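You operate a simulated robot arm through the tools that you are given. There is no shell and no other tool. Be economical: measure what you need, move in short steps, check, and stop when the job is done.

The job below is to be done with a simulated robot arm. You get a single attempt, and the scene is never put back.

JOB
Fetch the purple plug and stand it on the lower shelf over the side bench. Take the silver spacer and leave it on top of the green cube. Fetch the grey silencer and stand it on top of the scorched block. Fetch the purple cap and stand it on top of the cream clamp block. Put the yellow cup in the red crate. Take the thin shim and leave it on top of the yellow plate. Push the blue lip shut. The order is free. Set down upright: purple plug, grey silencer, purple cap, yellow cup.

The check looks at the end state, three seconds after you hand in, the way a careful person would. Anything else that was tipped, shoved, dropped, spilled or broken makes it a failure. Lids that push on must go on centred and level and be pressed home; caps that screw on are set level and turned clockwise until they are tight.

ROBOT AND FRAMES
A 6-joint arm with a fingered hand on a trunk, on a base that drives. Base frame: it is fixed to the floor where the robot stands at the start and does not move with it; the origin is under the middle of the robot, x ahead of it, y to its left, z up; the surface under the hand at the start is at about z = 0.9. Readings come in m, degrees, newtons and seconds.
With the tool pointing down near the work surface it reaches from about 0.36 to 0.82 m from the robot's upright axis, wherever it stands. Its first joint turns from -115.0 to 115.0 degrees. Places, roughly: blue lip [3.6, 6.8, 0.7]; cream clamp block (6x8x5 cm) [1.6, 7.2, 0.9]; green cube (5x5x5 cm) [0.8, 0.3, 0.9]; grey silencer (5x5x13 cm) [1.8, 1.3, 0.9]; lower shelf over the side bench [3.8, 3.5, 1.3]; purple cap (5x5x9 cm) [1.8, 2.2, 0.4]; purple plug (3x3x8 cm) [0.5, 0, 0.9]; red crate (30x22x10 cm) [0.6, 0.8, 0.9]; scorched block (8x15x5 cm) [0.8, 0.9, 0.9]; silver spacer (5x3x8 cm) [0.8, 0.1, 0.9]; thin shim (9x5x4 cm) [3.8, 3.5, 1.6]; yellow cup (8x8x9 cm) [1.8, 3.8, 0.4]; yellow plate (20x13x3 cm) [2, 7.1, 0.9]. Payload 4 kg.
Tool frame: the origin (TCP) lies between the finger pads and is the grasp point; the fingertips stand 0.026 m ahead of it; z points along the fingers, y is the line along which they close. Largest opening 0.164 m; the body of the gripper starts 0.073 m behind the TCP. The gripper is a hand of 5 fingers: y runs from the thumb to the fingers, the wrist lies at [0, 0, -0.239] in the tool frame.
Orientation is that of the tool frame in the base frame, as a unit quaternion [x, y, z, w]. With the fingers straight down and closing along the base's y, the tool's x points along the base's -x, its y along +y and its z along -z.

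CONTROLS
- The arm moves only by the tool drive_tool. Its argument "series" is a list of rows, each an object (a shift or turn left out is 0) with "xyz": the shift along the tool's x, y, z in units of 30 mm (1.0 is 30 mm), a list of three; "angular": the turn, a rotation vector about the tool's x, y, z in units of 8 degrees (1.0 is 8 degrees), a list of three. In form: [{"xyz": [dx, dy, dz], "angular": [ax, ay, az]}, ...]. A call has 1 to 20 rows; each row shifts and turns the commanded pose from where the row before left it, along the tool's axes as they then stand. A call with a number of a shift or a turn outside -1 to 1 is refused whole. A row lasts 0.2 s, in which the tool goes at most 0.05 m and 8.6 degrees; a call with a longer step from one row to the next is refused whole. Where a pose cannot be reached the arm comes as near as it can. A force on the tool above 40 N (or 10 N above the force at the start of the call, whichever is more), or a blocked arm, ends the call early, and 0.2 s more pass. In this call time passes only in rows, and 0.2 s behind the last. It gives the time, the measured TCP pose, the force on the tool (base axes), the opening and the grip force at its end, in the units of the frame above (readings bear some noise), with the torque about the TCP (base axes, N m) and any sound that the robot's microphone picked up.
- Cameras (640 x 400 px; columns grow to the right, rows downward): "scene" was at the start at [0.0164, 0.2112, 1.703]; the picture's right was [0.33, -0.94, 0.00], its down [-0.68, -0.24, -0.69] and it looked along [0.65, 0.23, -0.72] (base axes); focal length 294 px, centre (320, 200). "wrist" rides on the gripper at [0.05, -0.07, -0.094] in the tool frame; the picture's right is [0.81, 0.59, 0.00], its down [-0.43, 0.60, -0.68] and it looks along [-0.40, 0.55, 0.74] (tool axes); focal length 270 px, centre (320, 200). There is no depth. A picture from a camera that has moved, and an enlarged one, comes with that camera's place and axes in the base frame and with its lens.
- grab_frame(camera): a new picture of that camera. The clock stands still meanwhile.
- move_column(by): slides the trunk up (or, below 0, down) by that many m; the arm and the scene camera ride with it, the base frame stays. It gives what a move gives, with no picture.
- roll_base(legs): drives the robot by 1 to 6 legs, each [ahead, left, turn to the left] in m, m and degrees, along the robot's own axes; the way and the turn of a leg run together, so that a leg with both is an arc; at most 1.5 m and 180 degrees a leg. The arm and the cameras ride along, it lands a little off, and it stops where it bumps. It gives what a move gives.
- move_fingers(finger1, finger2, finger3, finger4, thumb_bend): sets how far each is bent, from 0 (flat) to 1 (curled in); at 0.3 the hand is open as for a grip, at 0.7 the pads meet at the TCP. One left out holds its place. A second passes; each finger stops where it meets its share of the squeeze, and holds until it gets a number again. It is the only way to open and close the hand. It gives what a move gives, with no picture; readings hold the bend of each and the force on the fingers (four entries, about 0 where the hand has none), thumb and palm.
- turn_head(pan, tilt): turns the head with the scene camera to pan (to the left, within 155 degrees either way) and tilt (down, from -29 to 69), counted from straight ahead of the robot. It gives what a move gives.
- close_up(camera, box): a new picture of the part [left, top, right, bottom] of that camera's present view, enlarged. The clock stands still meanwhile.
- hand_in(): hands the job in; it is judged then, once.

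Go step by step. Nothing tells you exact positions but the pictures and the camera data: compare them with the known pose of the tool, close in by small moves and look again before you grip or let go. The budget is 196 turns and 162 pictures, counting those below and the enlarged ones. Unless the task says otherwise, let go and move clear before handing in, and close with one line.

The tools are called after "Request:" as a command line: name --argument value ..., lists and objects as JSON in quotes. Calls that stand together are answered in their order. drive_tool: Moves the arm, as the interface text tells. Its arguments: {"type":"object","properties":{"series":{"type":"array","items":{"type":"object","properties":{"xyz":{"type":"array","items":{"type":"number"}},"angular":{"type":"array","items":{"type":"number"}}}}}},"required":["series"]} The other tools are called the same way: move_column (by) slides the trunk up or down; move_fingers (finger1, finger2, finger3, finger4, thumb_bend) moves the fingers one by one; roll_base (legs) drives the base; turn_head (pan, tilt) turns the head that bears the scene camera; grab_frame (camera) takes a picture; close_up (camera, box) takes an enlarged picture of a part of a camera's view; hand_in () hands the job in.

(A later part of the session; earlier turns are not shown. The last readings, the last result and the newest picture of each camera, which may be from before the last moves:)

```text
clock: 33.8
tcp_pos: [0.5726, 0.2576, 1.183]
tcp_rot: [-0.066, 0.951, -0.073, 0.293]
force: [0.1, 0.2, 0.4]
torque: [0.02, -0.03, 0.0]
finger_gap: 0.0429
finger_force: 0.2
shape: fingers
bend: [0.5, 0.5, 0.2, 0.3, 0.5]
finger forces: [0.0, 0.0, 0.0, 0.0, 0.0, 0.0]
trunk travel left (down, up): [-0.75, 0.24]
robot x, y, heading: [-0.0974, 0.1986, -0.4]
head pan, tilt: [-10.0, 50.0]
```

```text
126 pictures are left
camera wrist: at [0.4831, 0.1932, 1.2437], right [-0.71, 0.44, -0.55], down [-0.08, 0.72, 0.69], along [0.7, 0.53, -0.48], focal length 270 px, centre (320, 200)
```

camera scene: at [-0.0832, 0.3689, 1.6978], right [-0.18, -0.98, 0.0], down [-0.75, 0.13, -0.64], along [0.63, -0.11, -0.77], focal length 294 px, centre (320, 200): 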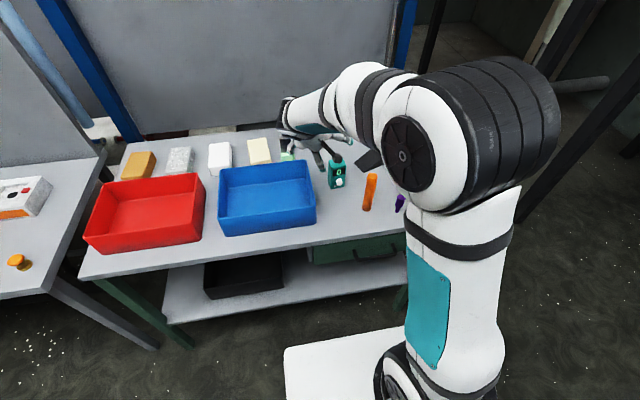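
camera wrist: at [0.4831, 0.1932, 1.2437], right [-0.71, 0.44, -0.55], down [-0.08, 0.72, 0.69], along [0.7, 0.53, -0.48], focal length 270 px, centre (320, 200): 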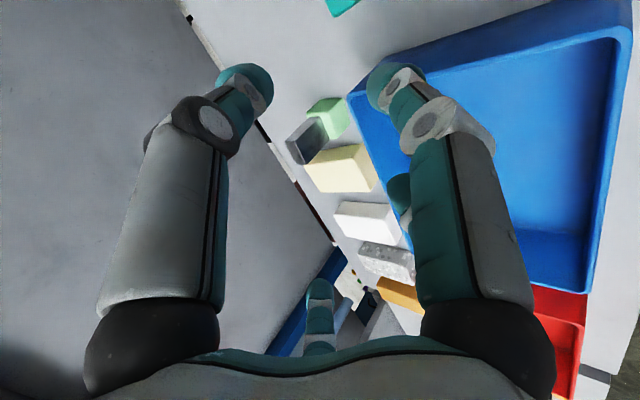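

Finger numbers are clear: 1 and 2 are the lower pair, 3 and the thumb the lateral pinch pair, 4 on top. I set them and fly above the orange post to near the plug.

Request:
move_fingers --finger1 0.5 --finger2 0.5 --finger3 0.5 --finger4 0.3 --thumb_bend 0.5

Request:
drive_tool --series '[{"xyz": [0.68, -0.864, -0.074]}, {"xyz": [0.68, -0.864, -0.074]}, {"xyz": [0.68, -0.864, -0.074]}, {"xyz": [0.68, -0.864, -0.074]}, {"xyz": [0.68, -0.864, -0.074]}, {"xyz": [0.68, -0.864, -0.074]}, {"xyz": [0.68, -0.864, -0.074]}, {"xyz": [0.68, -0.864, -0.074]}, {"xyz": [0.68, -0.864, -0.074]}]'

Request:
grab_frame --camera "wrist"

Request:
grab_frame --camera "scene"

```text
clock: 34.8
tcp_pos: [0.5724, 0.2589, 1.1839]
tcp_rot: [-0.065, 0.951, -0.073, 0.292]
force: [0.0, 0.3, -0.3]
torque: [-0.03, 0.01, -0.01]
finger_gap: 0.0427
finger_force: 0.2
shape: fingers
bend: [0.5, 0.5, 0.5, 0.3, 0.5]
finger forces: [0.1, 0.0, 0.0, 0.1, 0.0, 0.1]
trunk travel left (down, up): [-0.75, 0.24]
robot x, y, heading: [-0.0982, 0.1967, -0.1]
head pan, tilt: [-10.0, 50.0]
```

```text
clock: 36.8
tcp_pos: [0.4264, -0.0, 1.1419]
tcp_rot: [-0.065, 0.951, -0.072, 0.292]
force: [0.3, 0.0, 0.7]
torque: [0.0, -0.02, 0.01]
finger_gap: 0.0427
finger_force: 0.0
shape: fingers
bend: [0.5, 0.5, 0.5, 0.3, 0.5]
finger forces: [0.0, 0.0, 0.0, 0.0, 0.0, 0.0]
trunk travel left (down, up): [-0.75, 0.24]
robot x, y, heading: [-0.0961, 0.1959, -0.1]
head pan, tilt: [-10.0, 50.0]
```

```text
125 pictures are left
camera wrist: at [0.338, -0.0662, 1.202], right [-0.71, 0.44, -0.55], down [-0.08, 0.72, 0.69], along [0.7, 0.53, -0.48], focal length 270 px, centre (320, 200)
```

wrist: 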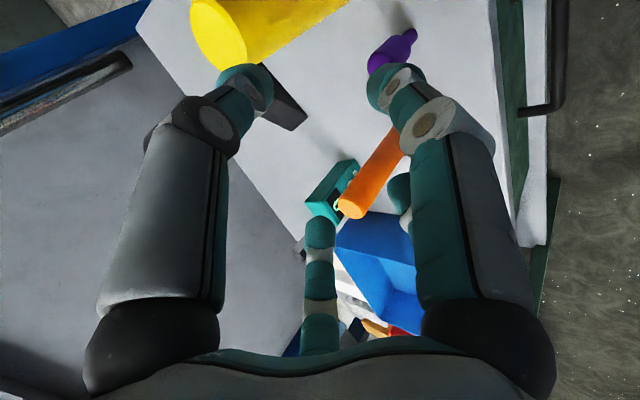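

```text
124 pictures are left
camera scene: at [-0.0834, 0.3681, 1.6979], right [-0.18, -0.98, 0.0], down [-0.75, 0.14, -0.64], along [0.63, -0.11, -0.77], focal length 294 px, centre (320, 200)
```

scene: 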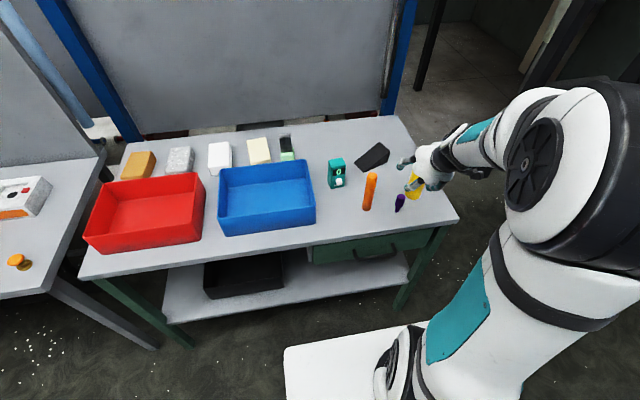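

Request:
close_up --camera "scene" --box '[340, 140, 460, 230]'

Request:
close_up --camera "wrist" --box '[310, 0, 470, 100]'

```text
4.44 times, centred on (400, 185) of scene
camera zoom: at [-0.0834, 0.3681, 1.6979], right [-0.18, -0.98, 0.0], down [-0.75, 0.14, -0.64], along [0.63, -0.11, -0.77], focal length 1304 px, centre (-36, 267)
```

zoom: 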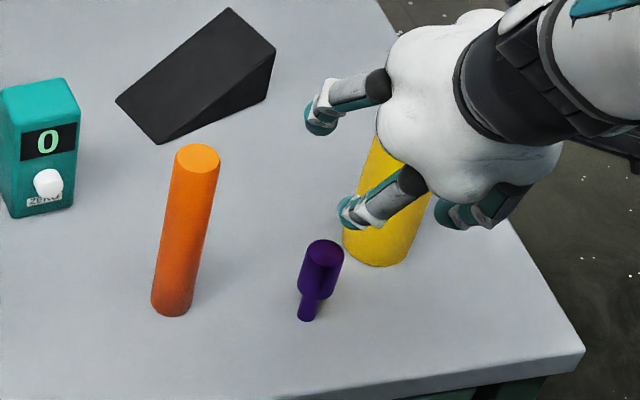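

```text
4.00 times, centred on (390, 50) of wrist
camera zoom: at [0.338, -0.0662, 1.202], right [-0.71, 0.44, -0.55], down [-0.08, 0.72, 0.69], along [0.7, 0.53, -0.48], focal length 1081 px, centre (40, 800)
```

zoom: 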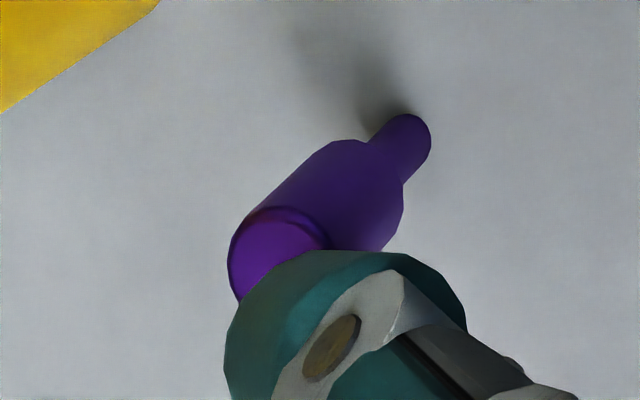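

The plug stands at about (0.478, 0.000). I go to a pre-grasp point 10 cm back along the tool axis.

Request:
drive_tool --series '[{"xyz": [0.49, 0.24, 0.67]}, {"xyz": [0.49, 0.24, 0.67]}, {"xyz": [0.49, 0.24, 0.67]}, {"xyz": [0.49, 0.24, 0.67]}]'

Request:
grab_frame --camera "wrist"

Request:
close_up --camera "scene" --box '[340, 140, 460, 230]'

```text
clock: 37.8
tcp_pos: [0.4399, 0.0233, 1.0741]
tcp_rot: [-0.062, 0.954, -0.075, 0.284]
force: [1.0, 0.9, 1.0]
torque: [0.03, -0.02, -0.01]
finger_gap: 0.0429
finger_force: 0.1
shape: fingers
bend: [0.5, 0.5, 0.5, 0.3, 0.5]
finger forces: [0.0, 0.1, 0.0, 0.1, 0.0, 0.0]
out of reach, approached as far as the arm can: row 3, 4
trunk travel left (down, up): [-0.75, 0.24]
robot x, y, heading: [-0.1012, 0.1977, -0.2]
head pan, tilt: [-10.0, 50.0]
```

```text
121 pictures are left
camera wrist: at [0.3513, -0.0425, 1.1356], right [-0.72, 0.44, -0.54], down [-0.06, 0.73, 0.68], along [0.69, 0.52, -0.49], focal length 270 px, centre (320, 200)
```

wrist: 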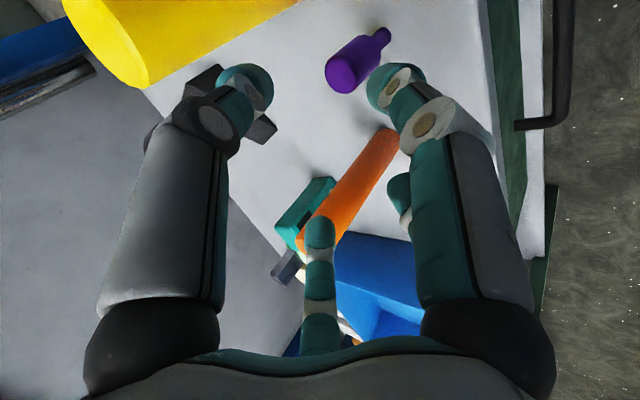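

```text
4.44 times, centred on (400, 185) of scene
camera zoom: at [-0.0826, 0.3687, 1.6978], right [-0.18, -0.98, 0.0], down [-0.75, 0.14, -0.64], along [0.63, -0.11, -0.77], focal length 1304 px, centre (-36, 267)
```

zoom: 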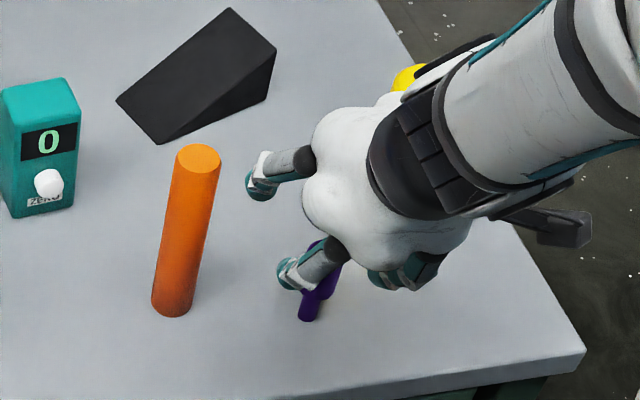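

Too close for the arm to fold; I back the base off by 18 cm and a bit right to gain room.

Request:
roll_base --legs '[[-0.18, 0, 0], [0, -0.1, 0]]'

Request:
drive_tool --series '[{"xyz": [0, 0, 0.01]}]'

```text
clock: 40.0
tcp_pos: [0.2611, -0.0753, 1.0732]
tcp_rot: [-0.066, 0.954, -0.073, 0.284]
force: [-1.1, -0.2, -0.8]
torque: [0.01, -0.02, 0.01]
finger_gap: 0.0426
finger_force: 0.1
shape: fingers
bend: [0.5, 0.5, 0.5, 0.3, 0.5]
finger forces: [0.0, 0.0, 0.0, 0.1, 0.1, 0.1]
trunk travel left (down, up): [-0.75, 0.24]
robot x, y, heading: [-0.2803, 0.097, -0.1]
head pan, tilt: [-10.0, 50.0]
```

```text
clock: 40.4
tcp_pos: [0.2622, -0.0732, 1.0749]
tcp_rot: [-0.066, 0.954, -0.073, 0.283]
force: [0.3, -0.3, -0.7]
torque: [-0.01, 0.01, 0.0]
finger_gap: 0.0424
finger_force: 0.1
shape: fingers
bend: [0.5, 0.5, 0.5, 0.3, 0.5]
finger forces: [0.0, 0.0, 0.0, 0.0, 0.0, 0.1]
trunk travel left (down, up): [-0.75, 0.24]
robot x, y, heading: [-0.2775, 0.0984, 0.1]
head pan, tilt: [-10.0, 50.0]
```

Request:
drive_tool --series '[{"xyz": [-0.719, 0.411, 0.603]}, {"xyz": [-0.719, 0.411, 0.603]}, {"xyz": [-0.719, 0.411, 0.603]}, {"xyz": [-0.719, 0.411, 0.603]}, {"xyz": [-0.719, 0.411, 0.603]}, {"xyz": [-0.719, 0.411, 0.603]}]'

Request:
grab_frame --camera "wrist"

Request:
grab_frame --camera "scene"

```text
clock: 41.8
tcp_pos: [0.4239, 0.0124, 1.0388]
tcp_rot: [-0.067, 0.954, -0.074, 0.283]
force: [0.1, 0.0, -0.1]
torque: [0.01, 0.01, -0.01]
finger_gap: 0.0426
finger_force: 0.1
shape: fingers
bend: [0.5, 0.5, 0.5, 0.3, 0.5]
finger forces: [0.1, 0.1, 0.1, 0.0, 0.0, 0.1]
trunk travel left (down, up): [-0.75, 0.24]
robot x, y, heading: [-0.2735, 0.0958, -0.1]
head pan, tilt: [-10.0, 50.0]
```

```text
119 pictures are left
camera wrist: at [0.3348, -0.0542, 1.1011], right [-0.72, 0.44, -0.53], down [-0.06, 0.73, 0.68], along [0.69, 0.53, -0.5], focal length 270 px, centre (320, 200)
```

wrist: 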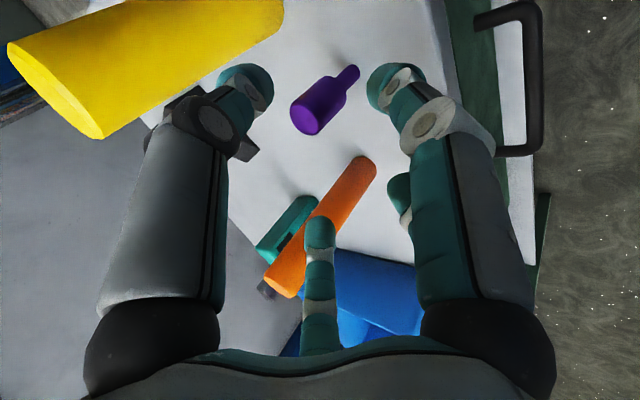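

```text
118 pictures are left
camera scene: at [-0.2619, 0.2701, 1.6977], right [-0.17, -0.99, 0.0], down [-0.76, 0.13, -0.64], along [0.63, -0.11, -0.77], focal length 294 px, centre (320, 200)
```

scene: 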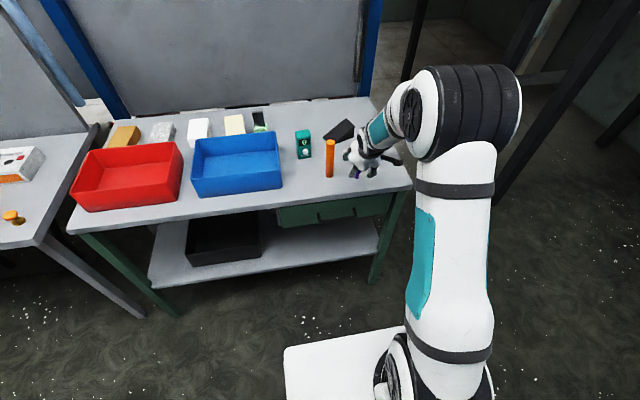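

The plug lies almost on the tool axis, 10 cm ahead. I advance 7 cm and look again.

Request:
drive_tool --series '[{"xyz": [0.03, -0.03, 0.6]}, {"xyz": [0.03, -0.03, 0.6]}, {"xyz": [0.03, -0.03, 0.6]}, {"xyz": [0.03, 0, 0.5]}]'

Request:
grab_frame --camera "wrist"

Request:
close_up --camera "scene" --box '[300, 120, 420, 200]'

```text
clock: 42.8
tcp_pos: [0.4593, -0.0009, 0.9812]
tcp_rot: [-0.067, 0.954, -0.073, 0.284]
force: [-0.3, -0.1, -1.2]
torque: [0.0, 0.01, -0.01]
finger_gap: 0.0427
finger_force: 0.0
shape: fingers
bend: [0.5, 0.5, 0.5, 0.3, 0.5]
finger forces: [0.0, 0.1, 0.0, 0.0, 0.1, 0.1]
trunk travel left (down, up): [-0.75, 0.24]
robot x, y, heading: [-0.2817, 0.0986, 0.1]
head pan, tilt: [-10.0, 50.0]
```

```text
117 pictures are left
camera wrist: at [0.3701, -0.0668, 1.0429], right [-0.72, 0.44, -0.53], down [-0.06, 0.73, 0.68], along [0.69, 0.53, -0.49], focal length 270 px, centre (320, 200)
```

wrist: 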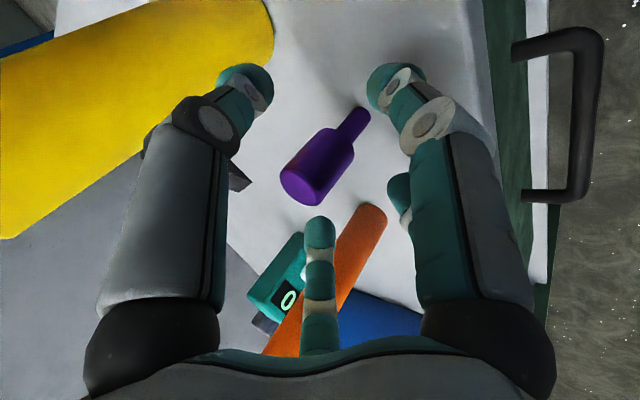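

```text
5.00 times, centred on (360, 160) of scene
camera zoom: at [-0.2624, 0.2697, 1.6978], right [-0.17, -0.99, 0.0], down [-0.75, 0.13, -0.64], along [0.63, -0.11, -0.77], focal length 1468 px, centre (120, 400)
```

zoom: 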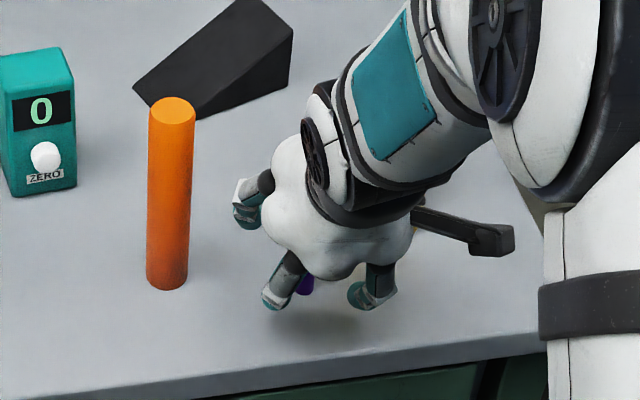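

Request:
drive_tool --series '[{"xyz": [0.03, 0.04, 0.5]}, {"xyz": [0.03, 0.03, 0.5]}]'

Request:
grab_frame --camera "wrist"

```text
clock: 43.4
tcp_pos: [0.4733, -0.0023, 0.9559]
tcp_rot: [-0.066, 0.954, -0.073, 0.284]
force: [0.9, -0.3, -0.6]
torque: [0.0, -0.02, 0.01]
finger_gap: 0.0425
finger_force: 0.0
shape: fingers
bend: [0.5, 0.5, 0.5, 0.3, 0.5]
finger forces: [0.0, 0.0, 0.0, 0.0, 0.0, 0.0]
trunk travel left (down, up): [-0.75, 0.24]
robot x, y, heading: [-0.2804, 0.1039, 0.1]
head pan, tilt: [-10.0, 50.0]
```

```text
115 pictures are left
camera wrist: at [0.3851, -0.0682, 1.0165], right [-0.72, 0.44, -0.54], down [-0.07, 0.73, 0.68], along [0.69, 0.53, -0.49], focal length 270 px, centre (320, 200)
```

wrist: 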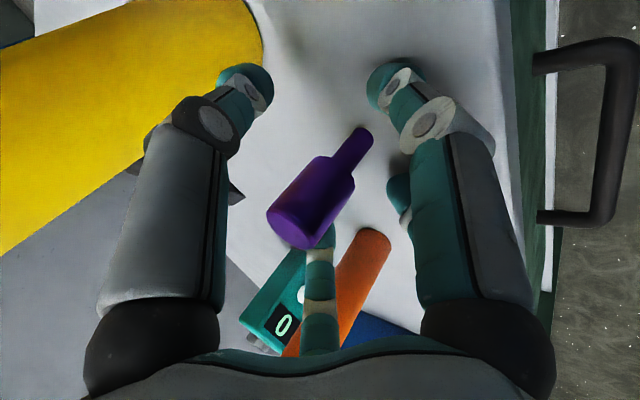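

The head of the plug sits right at the grasp point. I close only finger 3 and the thumb.

Request:
move_fingers --finger3 0.7 --thumb_bend 0.7

Request:
grab_frame --camera "wrist"

```text
clock: 44.4
tcp_pos: [0.4736, -0.0026, 0.9539]
tcp_rot: [-0.065, 0.954, -0.073, 0.285]
force: [0.7, -0.9, 0.7]
torque: [0.01, 0.01, 0.0]
finger_gap: 0.033
finger_force: 0.1
shape: fingers
bend: [0.5, 0.5, 0.7, 0.3, 0.7]
finger forces: [0.0, 0.0, 0.0, 0.1, 0.0, 0.0]
trunk travel left (down, up): [-0.75, 0.24]
robot x, y, heading: [-0.2777, 0.0974, 0.3]
head pan, tilt: [-10.0, 50.0]
```

```text
114 pictures are left
camera wrist: at [0.3847, -0.0682, 1.0166], right [-0.72, 0.44, -0.54], down [-0.06, 0.73, 0.68], along [0.69, 0.53, -0.49], focal length 270 px, centre (320, 200)
```

wrist: 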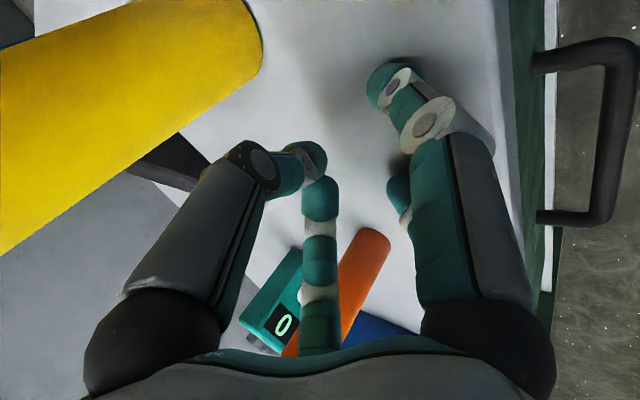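

The plug slipped away from the pinch; I need to find it. I look with both the scene camera and closer.

Request:
close_up --camera "scene" --box '[300, 120, 420, 220]'

Request:
drive_tool --series '[{"xyz": [0, 0, -0.5]}, {"xyz": [0, 0, -0.8]}, {"xyz": [0, 0, -0.9]}, {"xyz": [0, 0, -0.9]}, {"xyz": [0, 0, -0.9]}]'

Request:
grab_frame --camera "wrist"

Request:
grab_frame --camera "scene"

```text
4.00 times, centred on (360, 170) of scene
camera zoom: at [-0.2628, 0.2697, 1.6978], right [-0.17, -0.99, 0.0], down [-0.75, 0.13, -0.64], along [0.63, -0.11, -0.77], focal length 1174 px, centre (160, 320)
```

zoom: 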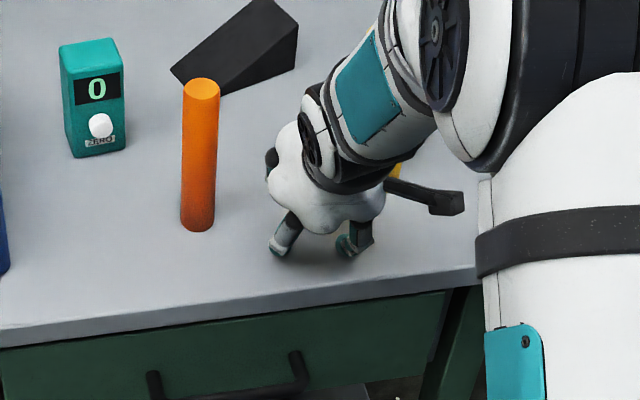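

```text
clock: 45.6
tcp_pos: [0.4052, 0.0083, 1.0555]
tcp_rot: [-0.066, 0.953, -0.074, 0.285]
force: [0.0, -0.5, 0.5]
torque: [-0.02, -0.02, 0.0]
finger_gap: 0.0328
finger_force: 0.1
shape: fingers
bend: [0.5, 0.5, 0.7, 0.3, 0.7]
finger forces: [0.1, 0.1, 0.0, 0.0, 0.0, 0.1]
trunk travel left (down, up): [-0.75, 0.24]
robot x, y, heading: [-0.2787, 0.1017, -0.2]
head pan, tilt: [-10.0, 50.0]
```

```text
112 pictures are left
camera wrist: at [0.3176, -0.0579, 1.1177], right [-0.72, 0.44, -0.54], down [-0.06, 0.73, 0.68], along [0.69, 0.53, -0.49], focal length 270 px, centre (320, 200)
```

wrist: 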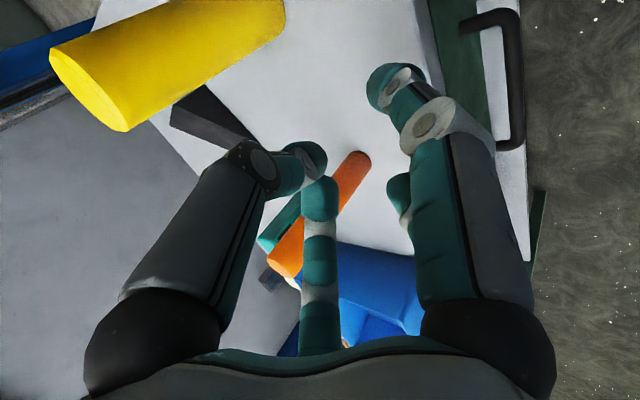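

```text
111 pictures are left
camera scene: at [-0.2639, 0.2699, 1.6977], right [-0.17, -0.99, 0.0], down [-0.75, 0.13, -0.64], along [0.63, -0.11, -0.77], focal length 294 px, centre (320, 200)
```

scene: 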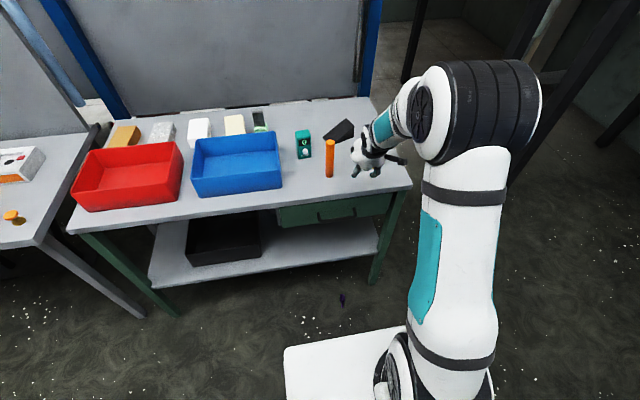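

The plug seems to have fallen on the floor in front of the robot. I zoom in on it.

Request:
close_up --camera "scene" --box '[300, 270, 380, 325]'

```text
7.27 times, centred on (340, 298) of scene
camera zoom: at [-0.2639, 0.2699, 1.6977], right [-0.17, -0.99, 0.0], down [-0.75, 0.13, -0.64], along [0.63, -0.11, -0.77], focal length 2134 px, centre (174, -509)
```

zoom: 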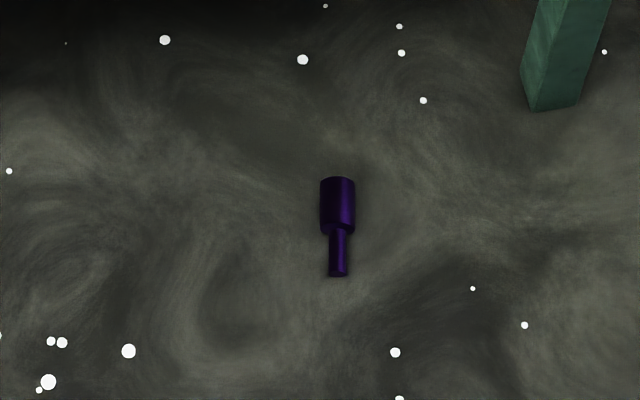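

The plug lies unharmed on the floor at about (0.34, 0.03), stem toward the robot. Picking it lying, with the hand straight down, is in fact ideal for placing into the shelf later with a level hand. I right the hand, back away and lower the trunk.

Request:
drive_tool --series '[{"xyz": [0, 0, -0.8]}, {"xyz": [0, 0, -0.8]}, {"angular": [0, 0, 0.75]}, {"angular": [0, 0, 0.75]}, {"angular": [0, 0, 0.75]}, {"angular": [0, 0.85, 0]}, {"angular": [0, 0.85, 0]}, {"angular": [0, 0.85, 0]}, {"angular": [0, 0.85, 0]}, {"angular": [0, 0.85, 0]}]'

Request:
roll_base --legs '[[-0.25, 0, 0]]'

Request:
move_fingers --finger1 0.3 --finger2 0.4 --finger3 0.4 --finger4 0.3 --thumb_bend 0.4

Request:
turn_head --pan 0 --tilt 60

Request:
grab_frame --camera "scene"

```text
clock: 47.8
tcp_pos: [0.3805, 0.0131, 1.0923]
tcp_rot: [0.089, 0.996, -0.002, -0.001]
force: [0.7, 0.0, -0.4]
torque: [0.02, 0.01, 0.0]
finger_gap: 0.0328
finger_force: 0.1
shape: fingers
bend: [0.5, 0.5, 0.7, 0.3, 0.7]
finger forces: [0.1, 0.1, 0.0, 0.1, 0.0, 0.0]
trunk travel left (down, up): [-0.75, 0.24]
robot x, y, heading: [-0.2767, 0.0991, -0.0]
head pan, tilt: [-10.0, 50.0]
```

```text
clock: 49.6
tcp_pos: [0.1334, 0.013, 1.0948]
tcp_rot: [0.09, 0.996, -0.002, 0.002]
force: [-0.2, 0.0, 0.1]
torque: [0.02, -0.05, 0.02]
finger_gap: 0.0328
finger_force: 0.1
shape: fingers
bend: [0.5, 0.5, 0.7, 0.3, 0.7]
finger forces: [0.1, 0.0, 0.0, 0.1, 0.1, 0.1]
trunk travel left (down, up): [-0.75, 0.24]
robot x, y, heading: [-0.5219, 0.1016, -0.1]
head pan, tilt: [-10.0, 50.0]
```

```text
clock: 50.6
tcp_pos: [0.1347, 0.0145, 1.094]
tcp_rot: [0.089, 0.996, -0.003, 0.001]
force: [-0.5, 0.6, -0.1]
torque: [0.02, 0.0, 0.02]
finger_gap: 0.0803
finger_force: 0.0
shape: fingers
bend: [0.3, 0.4, 0.4, 0.3, 0.4]
finger forces: [0.0, 0.0, 0.1, 0.1, 0.0, 0.1]
trunk travel left (down, up): [-0.75, 0.24]
robot x, y, heading: [-0.5244, 0.0988, 0.2]
head pan, tilt: [-10.0, 50.0]
```

```text
clock: 51.3
tcp_pos: [0.1341, 0.0131, 1.094]
tcp_rot: [0.089, 0.996, -0.003, 0.001]
force: [-0.7, 0.1, -0.6]
torque: [0.0, 0.0, -0.02]
finger_gap: 0.0803
finger_force: 0.0
shape: fingers
bend: [0.3, 0.4, 0.4, 0.3, 0.4]
finger forces: [0.1, 0.1, 0.0, 0.0, 0.1, 0.0]
trunk travel left (down, up): [-0.75, 0.24]
robot x, y, heading: [-0.5285, 0.1003, 0.2]
head pan, tilt: [0.0, 60.0]
```

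```text
109 pictures are left
camera scene: at [-0.5176, 0.2827, 1.6853], right [0.0, -1.0, 0.0], down [-0.87, 0.0, -0.5], along [0.5, 0.0, -0.87], focal length 294 px, centre (320, 200)
```

scene: 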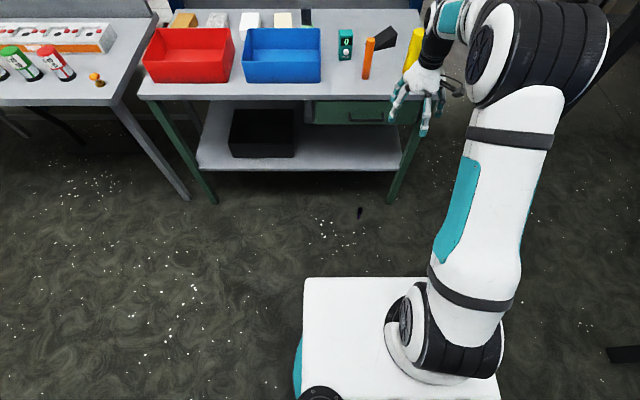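

Request:
move_column --by -0.7

Request:
drive_tool --series '[{"xyz": [-0.95, 0.1, 0.6]}, {"xyz": [-0.95, 0.1, 0.6]}, {"xyz": [-0.95, 0.1, 0.6]}, {"xyz": [-0.95, 0.1, 0.6]}]'

Request:
grab_frame --camera "wrist"

Request:
grab_frame --camera "scene"

```text
refused: -0.7 is not a number from -0.4 to 0.4
```

```text
clock: 52.3
tcp_pos: [0.2513, 0.0047, 1.0202]
tcp_rot: [0.09, 0.996, -0.003, 0.002]
force: [-0.7, -0.2, 0.0]
torque: [0.04, 0.03, 0.03]
finger_gap: 0.0806
finger_force: 0.2
shape: fingers
bend: [0.3, 0.4, 0.4, 0.3, 0.4]
finger forces: [0.1, 0.1, 0.1, 0.1, 0.0, 0.0]
trunk travel left (down, up): [-0.75, 0.24]
robot x, y, heading: [-0.5278, 0.0997, 0.1]
head pan, tilt: [0.0, 60.0]
```

```text
108 pictures are left
camera wrist: at [0.1891, -0.0538, 1.1128], right [-0.69, 0.72, 0.0], down [0.53, 0.51, 0.68], along [0.49, 0.46, -0.74], focal length 270 px, centre (320, 200)
```

wrist: 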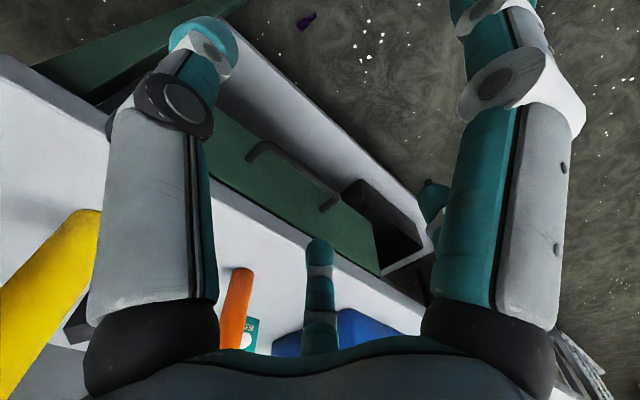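

```text
107 pictures are left
camera scene: at [-0.5163, 0.2826, 1.6853], right [0.0, -1.0, 0.0], down [-0.87, 0.0, -0.5], along [0.5, 0.0, -0.87], focal length 294 px, centre (320, 200)
```

scene: 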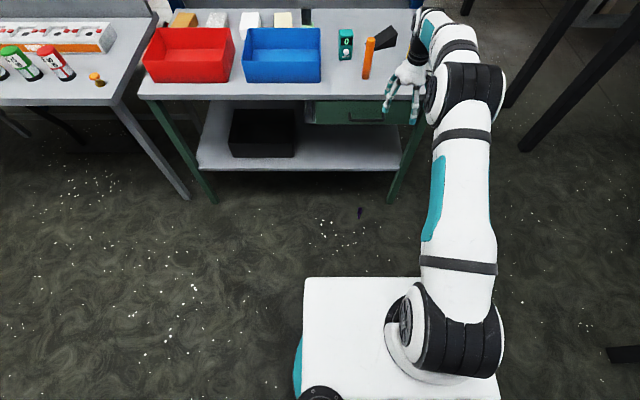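

Request:
move_column --by -0.4

Request:
move_column --by -0.3

Request:
grab_frame --camera "wrist"

Request:
grab_frame --camera "scene"

```text
clock: 56.2
tcp_pos: [0.251, 0.0039, 0.6205]
tcp_rot: [0.089, 0.996, -0.003, 0.001]
force: [0.1, -0.2, -0.1]
torque: [0.02, -0.02, 0.02]
finger_gap: 0.0803
finger_force: 0.2
shape: fingers
bend: [0.3, 0.4, 0.4, 0.3, 0.4]
finger forces: [0.0, 0.0, 0.1, 0.0, 0.0, 0.0]
trunk travel left (down, up): [-0.35, 0.64]
robot x, y, heading: [-0.5233, 0.097, 0.2]
head pan, tilt: [0.0, 60.0]
```

```text
clock: 59.2
tcp_pos: [0.2493, 0.0036, 0.3206]
tcp_rot: [0.09, 0.996, -0.003, 0.001]
force: [-0.3, -0.8, 0.2]
torque: [0.01, -0.03, 0.02]
finger_gap: 0.0803
finger_force: 0.2
shape: fingers
bend: [0.3, 0.4, 0.4, 0.3, 0.4]
finger forces: [0.0, 0.0, 0.1, 0.0, 0.1, 0.0]
trunk travel left (down, up): [-0.05, 0.94]
robot x, y, heading: [-0.521, 0.098, 0.2]
head pan, tilt: [0.0, 60.0]
```

```text
106 pictures are left
camera wrist: at [0.1878, -0.0537, 0.4137], right [-0.69, 0.72, 0.0], down [0.53, 0.51, 0.68], along [0.49, 0.46, -0.74], focal length 270 px, centre (320, 200)
```

wrist: 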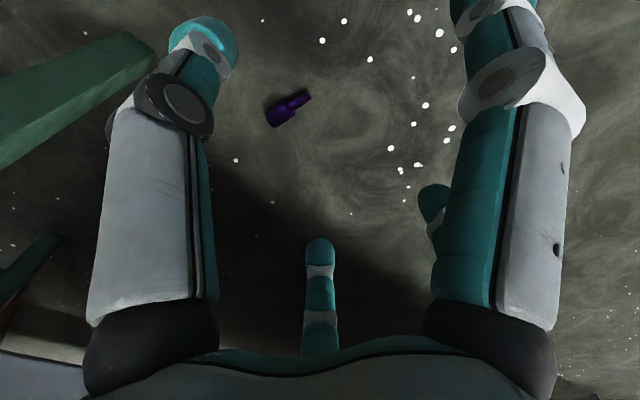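

```text
105 pictures are left
camera scene: at [-0.5177, 0.2827, 0.9853], right [0.0, -1.0, 0.0], down [-0.87, 0.0, -0.5], along [0.5, 0.0, -0.87], focal length 294 px, centre (320, 200)
```

scene: 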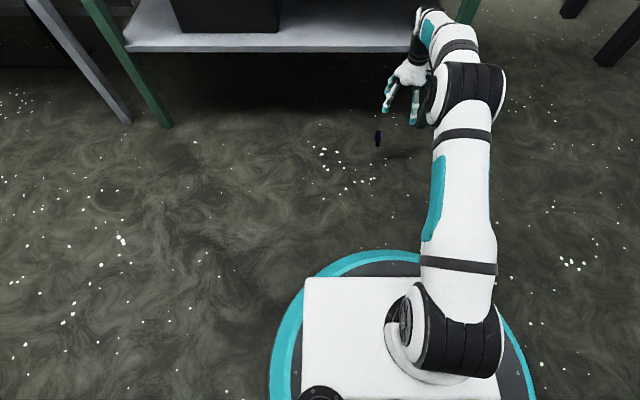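

Request:
close_up --camera "wrist" --box '[240, 70, 340, 140]'

```text
5.71 times, centred on (290, 105) of wrist
camera zoom: at [0.1878, -0.0537, 0.4137], right [-0.69, 0.72, 0.0], down [0.53, 0.51, 0.68], along [0.49, 0.46, -0.74], focal length 1544 px, centre (491, 743)
```

zoom: 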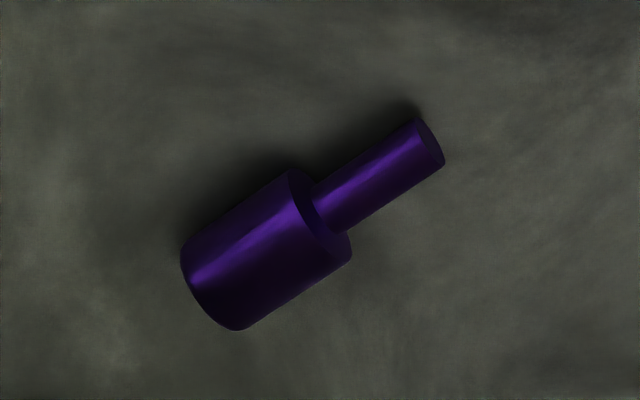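

I retract the arm, roll forward, then centre above the plug's head.

Request:
drive_tool --series '[{"xyz": [0.95, 0, 0]}, {"xyz": [0.95, 0, 0]}, {"xyz": [0.95, 0, 0]}, {"xyz": [0.95, 0, 0]}, {"xyz": [0.95, 0, 0]}, {"xyz": [0.95, 0, 0], "angular": [0, 0, 0.8]}, {"xyz": [0.95, 0, 0]}]'

Request:
roll_base --legs '[[0.26, 0, 0]]'

```text
clock: 60.8
tcp_pos: [0.0553, 0.044, 0.3228]
tcp_rot: [0.145, 0.989, -0.003, 0.001]
force: [-0.4, -0.6, 0.5]
torque: [0.03, 0.02, -0.04]
finger_gap: 0.08
finger_force: 0.1
shape: fingers
bend: [0.3, 0.4, 0.4, 0.3, 0.4]
finger forces: [0.1, 0.1, 0.1, 0.0, 0.0, 0.1]
trunk travel left (down, up): [-0.05, 0.94]
robot x, y, heading: [-0.5254, 0.0976, -0.0]
head pan, tilt: [0.0, 60.0]
```

```text
clock: 62.6
tcp_pos: [0.3146, 0.0456, 0.3236]
tcp_rot: [0.144, 0.99, -0.003, 0.001]
force: [0.0, -0.2, 0.9]
torque: [-0.04, -0.02, 0.02]
finger_gap: 0.0804
finger_force: 0.0
shape: fingers
bend: [0.3, 0.4, 0.4, 0.3, 0.4]
finger forces: [0.1, 0.0, 0.0, 0.0, 0.0, 0.0]
trunk travel left (down, up): [-0.05, 0.94]
robot x, y, heading: [-0.2643, 0.0972, -0.1]
head pan, tilt: [0.0, 60.0]
```

Bench's lower shelf edge is at about x = 0.42, z = 0.38, so I tilt the hand 8° to keep the wrist clear, curl finger 1 out of the way, and descend part way.

Request:
move_fingers --finger1 1.0 --finger2 0.45 --finger3 0.45 --finger4 0.2 --thumb_bend 0.45

Request:
drive_tool --series '[{"xyz": [0, 0, 0.9]}, {"xyz": [0, 0, 0.9]}, {"xyz": [0, 0, 0.9]}, {"xyz": [0, 0, 0.9]}, {"xyz": [-0.55, -0.05, 0.9]}, {"xyz": [-0.55, -0.05, 0.5]}, {"xyz": [-0.55, -0.05, 0.2]}, {"angular": [0, -1, 0]}]'

Request:
grab_frame --camera "wrist"

Request:
grab_frame --camera "scene"

```text
clock: 63.6
tcp_pos: [0.3157, 0.045, 0.3227]
tcp_rot: [0.145, 0.989, -0.003, 0.001]
force: [-0.5, 0.8, 0.8]
torque: [-0.01, 0.0, 0.04]
finger_gap: 0.0777
finger_force: 0.0
shape: fingers
bend: [1.0, 0.45, 0.45, 0.2, 0.45]
finger forces: [0.0, 0.0, 0.0, 0.0, 0.1, 0.1]
trunk travel left (down, up): [-0.05, 0.94]
robot x, y, heading: [-0.267, 0.0964, 0.0]
head pan, tilt: [0.0, 60.0]
```

```text
clock: 65.4
tcp_pos: [0.3618, 0.0261, 0.1675]
tcp_rot: [0.144, 0.987, -0.013, 0.07]
force: [0.6, -0.2, 0.4]
torque: [0.03, -0.02, 0.02]
finger_gap: 0.0772
finger_force: 0.0
shape: fingers
bend: [1.0, 0.45, 0.45, 0.2, 0.45]
finger forces: [0.0, 0.1, 0.1, 0.0, 0.0, 0.1]
trunk travel left (down, up): [-0.05, 0.94]
robot x, y, heading: [-0.2637, 0.1002, 0.2]
head pan, tilt: [0.0, 60.0]
```

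```text
103 pictures are left
camera wrist: at [0.2809, -0.0208, 0.2515], right [-0.6, 0.79, -0.12], down [0.49, 0.48, 0.73], along [0.63, 0.38, -0.67], focal length 270 px, centre (320, 200)
```

wrist: 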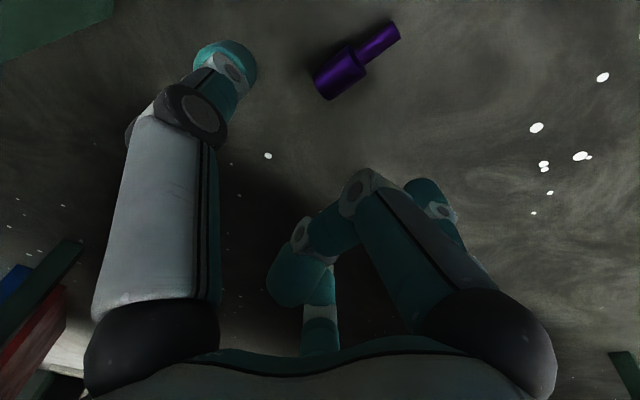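

```text
102 pictures are left
camera scene: at [-0.2578, 0.283, 0.9852], right [0.0, -1.0, 0.0], down [-0.87, 0.0, -0.5], along [0.5, 0.0, -0.87], focal length 294 px, centre (320, 200)
```

scene: 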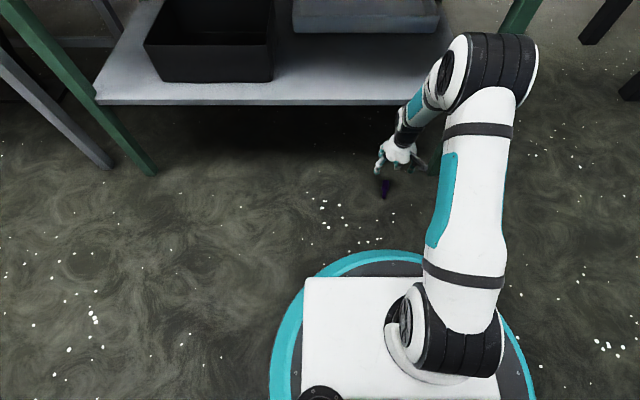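

Request:
drive_tool --series '[{"xyz": [0.11, 0.03, 0.8]}, {"xyz": [0.11, 0.03, 0.8]}, {"xyz": [0.11, 0.03, 0.8]}, {"xyz": [0.11, 0.03, 0.7]}]'

Request:
grab_frame --camera "wrist"

Request:
close_up --camera "scene" --box '[340, 80, 500, 220]'

```text
clock: 66.4
tcp_pos: [0.3638, 0.03, 0.0724]
tcp_rot: [0.145, 0.987, -0.013, 0.07]
force: [0.6, 0.0, 0.7]
torque: [0.03, 0.0, 0.0]
finger_gap: 0.0774
finger_force: 0.0
shape: fingers
bend: [1.0, 0.45, 0.45, 0.2, 0.45]
finger forces: [0.0, 0.0, 0.0, 0.0, 0.1, 0.0]
trunk travel left (down, up): [-0.05, 0.94]
robot x, y, heading: [-0.2636, 0.0953, -0.2]
head pan, tilt: [0.0, 60.0]
```

```text
101 pictures are left
camera wrist: at [0.2821, -0.0171, 0.1572], right [-0.6, 0.79, -0.12], down [0.49, 0.48, 0.73], along [0.63, 0.38, -0.67], focal length 270 px, centre (320, 200)
```

wrist: 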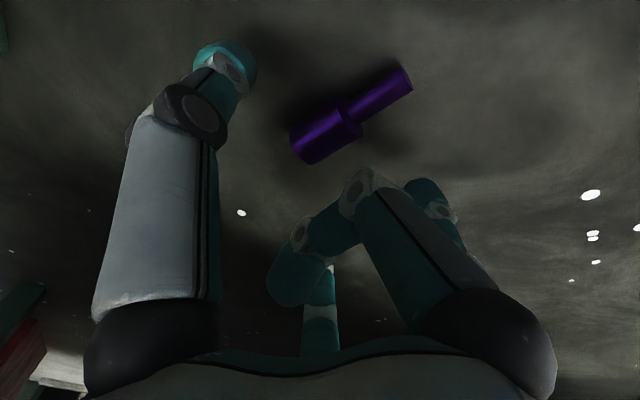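

```text
2.86 times, centred on (420, 150) of scene
camera zoom: at [-0.2579, 0.283, 0.9853], right [0.0, -1.0, 0.0], down [-0.87, 0.0, -0.5], along [0.5, 0.0, -0.87], focal length 839 px, centre (34, 343)
```

zoom: 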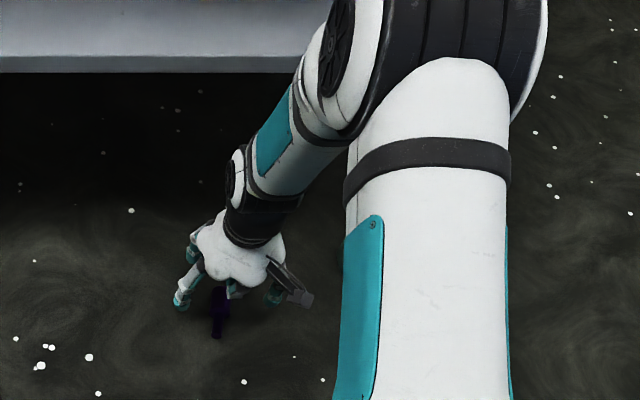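

Well aligned. Final descent to grip height, then close fingers 2, 3 and thumb.

Request:
drive_tool --series '[{"xyz": [0.11, -0.05, 0.6]}, {"xyz": [0.11, -0.05, 0.4]}, {"xyz": [0, 0, 0.27]}]'

Request:
grab_frame --camera "wrist"

```text
clock: 67.2
tcp_pos: [0.3636, 0.027, 0.039]
tcp_rot: [0.145, 0.987, -0.013, 0.073]
force: [-3.4, -1.7, 35.9]
torque: [2.05, 0.96, 0.18]
finger_gap: 0.0775
finger_force: 18.2
shape: fingers
bend: [1.0, 0.43, 0.45, 0.2, 0.45]
finger forces: [0.1, 36.2, 0.0, 0.0, 0.0, 0.0]
trunk travel left (down, up): [-0.05, 0.94]
robot x, y, heading: [-0.2599, 0.0962, -0.0]
head pan, tilt: [0.0, 60.0]
```

```text
99 pictures are left
camera wrist: at [0.2819, -0.0203, 0.1234], right [-0.6, 0.79, -0.12], down [0.48, 0.48, 0.73], along [0.64, 0.38, -0.67], focal length 270 px, centre (320, 200)
```

wrist: 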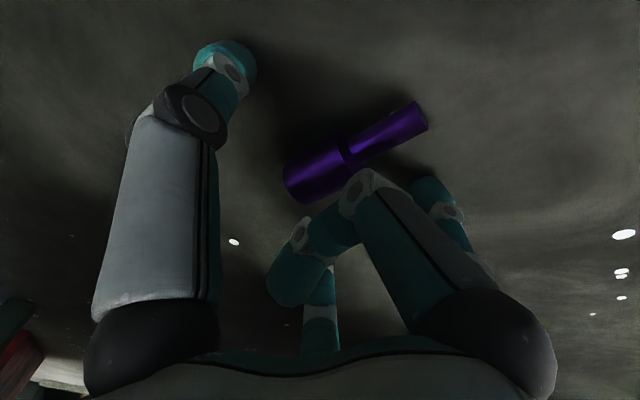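

Finger 2 just touches the floor, so I rise 6 mm and level the hand a bit, then close.

Request:
drive_tool --series '[{"xyz": [-0.03, 0, -0.22], "angular": [0, 0.6, 0]}]'

Request:
move_fingers --finger2 0.7 --finger3 0.7 --thumb_bend 0.7

Request:
grab_frame --camera "wrist"

```text
clock: 67.6
tcp_pos: [0.3592, 0.0269, 0.0416]
tcp_rot: [0.145, 0.989, -0.007, 0.028]
force: [-0.5, -0.5, 0.8]
torque: [0.02, -0.03, 0.0]
finger_gap: 0.0774
finger_force: 0.1
shape: fingers
bend: [1.0, 0.45, 0.45, 0.2, 0.45]
finger forces: [0.1, 0.1, 0.0, 0.1, 0.0, 0.0]
trunk travel left (down, up): [-0.05, 0.94]
robot x, y, heading: [-0.2681, 0.1009, 0.1]
head pan, tilt: [0.0, 60.0]
```

```text
clock: 68.6
tcp_pos: [0.3607, 0.0276, 0.0408]
tcp_rot: [0.144, 0.989, -0.006, 0.029]
force: [0.8, -0.3, 0.3]
torque: [0.02, -0.01, 0.0]
finger_gap: 0.0527
finger_force: 9.5
shape: fingers
bend: [1.0, 0.65, 0.65, 0.2, 0.64]
finger forces: [0.0, 4.8, 4.7, 0.1, 9.7, 0.1]
trunk travel left (down, up): [-0.05, 0.94]
robot x, y, heading: [-0.2635, 0.0979, -0.1]
head pan, tilt: [0.0, 60.0]
```

```text
98 pictures are left
camera wrist: at [0.2865, -0.0225, 0.1317], right [-0.61, 0.79, -0.05], down [0.55, 0.46, 0.7], along [0.58, 0.4, -0.71], focal length 270 px, centre (320, 200)
```

wrist: 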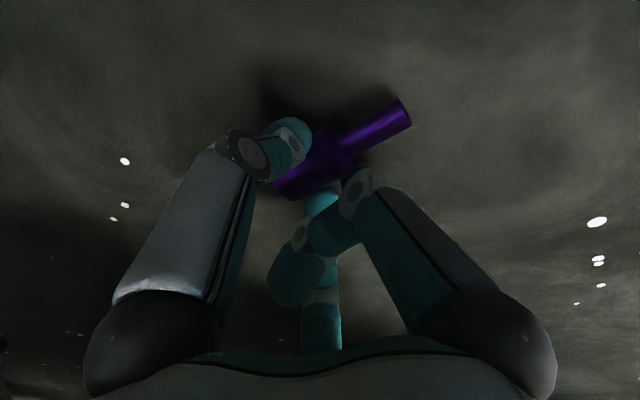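

Gripped with balanced forces. I lift slightly, back off, and check.

Request:
drive_tool --series '[{"xyz": [0, 0, -0.4]}, {"xyz": [0.3, 0, -0.7]}, {"xyz": [0.5, 0, -0.7]}]'

Request:
roll_base --legs '[[-0.3, 0, 0]]'

Request:
grab_frame --camera "wrist"

```text
clock: 69.4
tcp_pos: [0.334, 0.0341, 0.0942]
tcp_rot: [0.145, 0.989, -0.006, 0.027]
force: [-0.4, 0.8, -0.8]
torque: [-0.02, -0.01, -0.01]
finger_gap: 0.0527
finger_force: 9.5
shape: fingers
bend: [1.0, 0.65, 0.65, 0.2, 0.64]
finger forces: [0.0, 4.8, 4.5, 0.0, 9.6, 0.0]
trunk travel left (down, up): [-0.05, 0.94]
robot x, y, heading: [-0.2651, 0.0994, 0.4]
head pan, tilt: [0.0, 60.0]
```

```text
clock: 71.5
tcp_pos: [0.0328, 0.0339, 0.0934]
tcp_rot: [0.144, 0.989, -0.008, 0.029]
force: [0.2, 0.0, -0.6]
torque: [-0.01, -0.03, 0.02]
finger_gap: 0.0525
finger_force: 9.7
shape: fingers
bend: [1.0, 0.65, 0.65, 0.2, 0.64]
finger forces: [0.0, 4.8, 4.6, 0.0, 9.5, 0.0]
trunk travel left (down, up): [-0.05, 0.94]
robot x, y, heading: [-0.5672, 0.0965, -0.0]
head pan, tilt: [0.0, 60.0]
```

```text
97 pictures are left
camera wrist: at [-0.0416, -0.0154, 0.1834], right [-0.61, 0.79, -0.05], down [0.55, 0.46, 0.7], along [0.58, 0.4, -0.71], focal length 270 px, centre (320, 200)
```

wrist: 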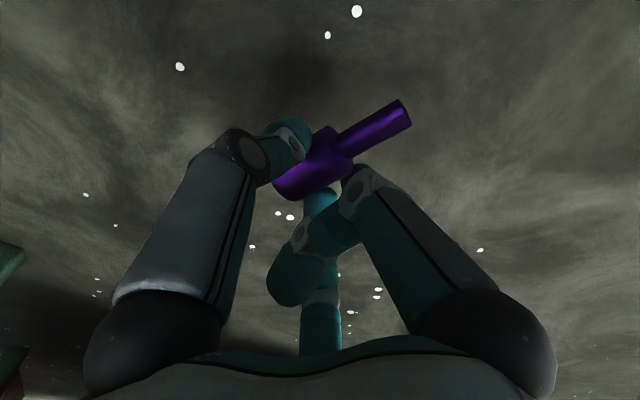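

Plug is held firmly. I raise the trunk and drive to the right-hand passage to look behind the panel.

Request:
move_column --by 0.4

Request:
move_column --by 0.4

Request:
roll_base --legs '[[0.0, -0.82, 0]]'

Request:
turn_head --pan 0 --tilt 20

Request:
grab_frame --camera "scene"

```text
clock: 75.3
tcp_pos: [0.0315, 0.0339, 0.4934]
tcp_rot: [0.144, 0.989, -0.006, 0.029]
force: [-0.1, 0.0, -0.6]
torque: [0.03, -0.02, -0.03]
finger_gap: 0.0526
finger_force: 9.3
shape: fingers
bend: [1.0, 0.65, 0.65, 0.2, 0.64]
finger forces: [0.0, 4.8, 4.7, 0.0, 9.6, 0.0]
trunk travel left (down, up): [-0.45, 0.54]
robot x, y, heading: [-0.5684, 0.0967, 0.1]
head pan, tilt: [0.0, 60.0]
```

```text
clock: 79.2
tcp_pos: [0.0333, 0.0343, 0.8939]
tcp_rot: [0.145, 0.989, -0.007, 0.029]
force: [0.4, 0.4, -0.2]
torque: [0.0, 0.0, 0.0]
finger_gap: 0.0528
finger_force: 9.4
shape: fingers
bend: [1.0, 0.65, 0.65, 0.2, 0.64]
finger forces: [0.0, 4.8, 4.6, 0.0, 9.6, 0.1]
trunk travel left (down, up): [-0.85, 0.14]
robot x, y, heading: [-0.5662, 0.0994, -0.2]
head pan, tilt: [0.0, 60.0]
```

```text
clock: 83.5
tcp_pos: [0.0379, -0.7746, 0.8932]
tcp_rot: [0.14, 0.99, -0.006, 0.029]
force: [-0.8, -0.4, -1.3]
torque: [0.02, 0.03, -0.01]
finger_gap: 0.0527
finger_force: 9.0
shape: fingers
bend: [1.0, 0.65, 0.65, 0.2, 0.64]
finger forces: [0.1, 4.8, 4.7, 0.1, 9.6, 0.0]
trunk travel left (down, up): [-0.85, 0.14]
robot x, y, heading: [-0.5623, -0.7157, 0.6]
head pan, tilt: [0.0, 60.0]
```

```text
clock: 84.6
tcp_pos: [0.0374, -0.7737, 0.8951]
tcp_rot: [0.139, 0.99, -0.007, 0.029]
force: [-0.5, -0.1, -0.9]
torque: [-0.01, 0.0, -0.01]
finger_gap: 0.0528
finger_force: 9.4
shape: fingers
bend: [1.0, 0.65, 0.65, 0.2, 0.64]
finger forces: [0.0, 4.8, 4.6, 0.0, 9.5, 0.0]
trunk travel left (down, up): [-0.85, 0.14]
robot x, y, heading: [-0.5634, -0.716, 0.9]
head pan, tilt: [0.0, 20.0]
```

```text
96 pictures are left
camera scene: at [-0.53, -0.5306, 1.8433], right [0.01, -1.0, 0.0], down [-0.34, 0.0, -0.94], along [0.94, 0.01, -0.34], focal length 294 px, centre (320, 200)
```

scene: 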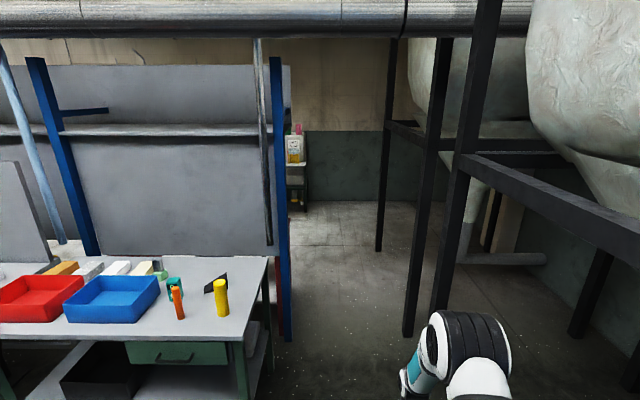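

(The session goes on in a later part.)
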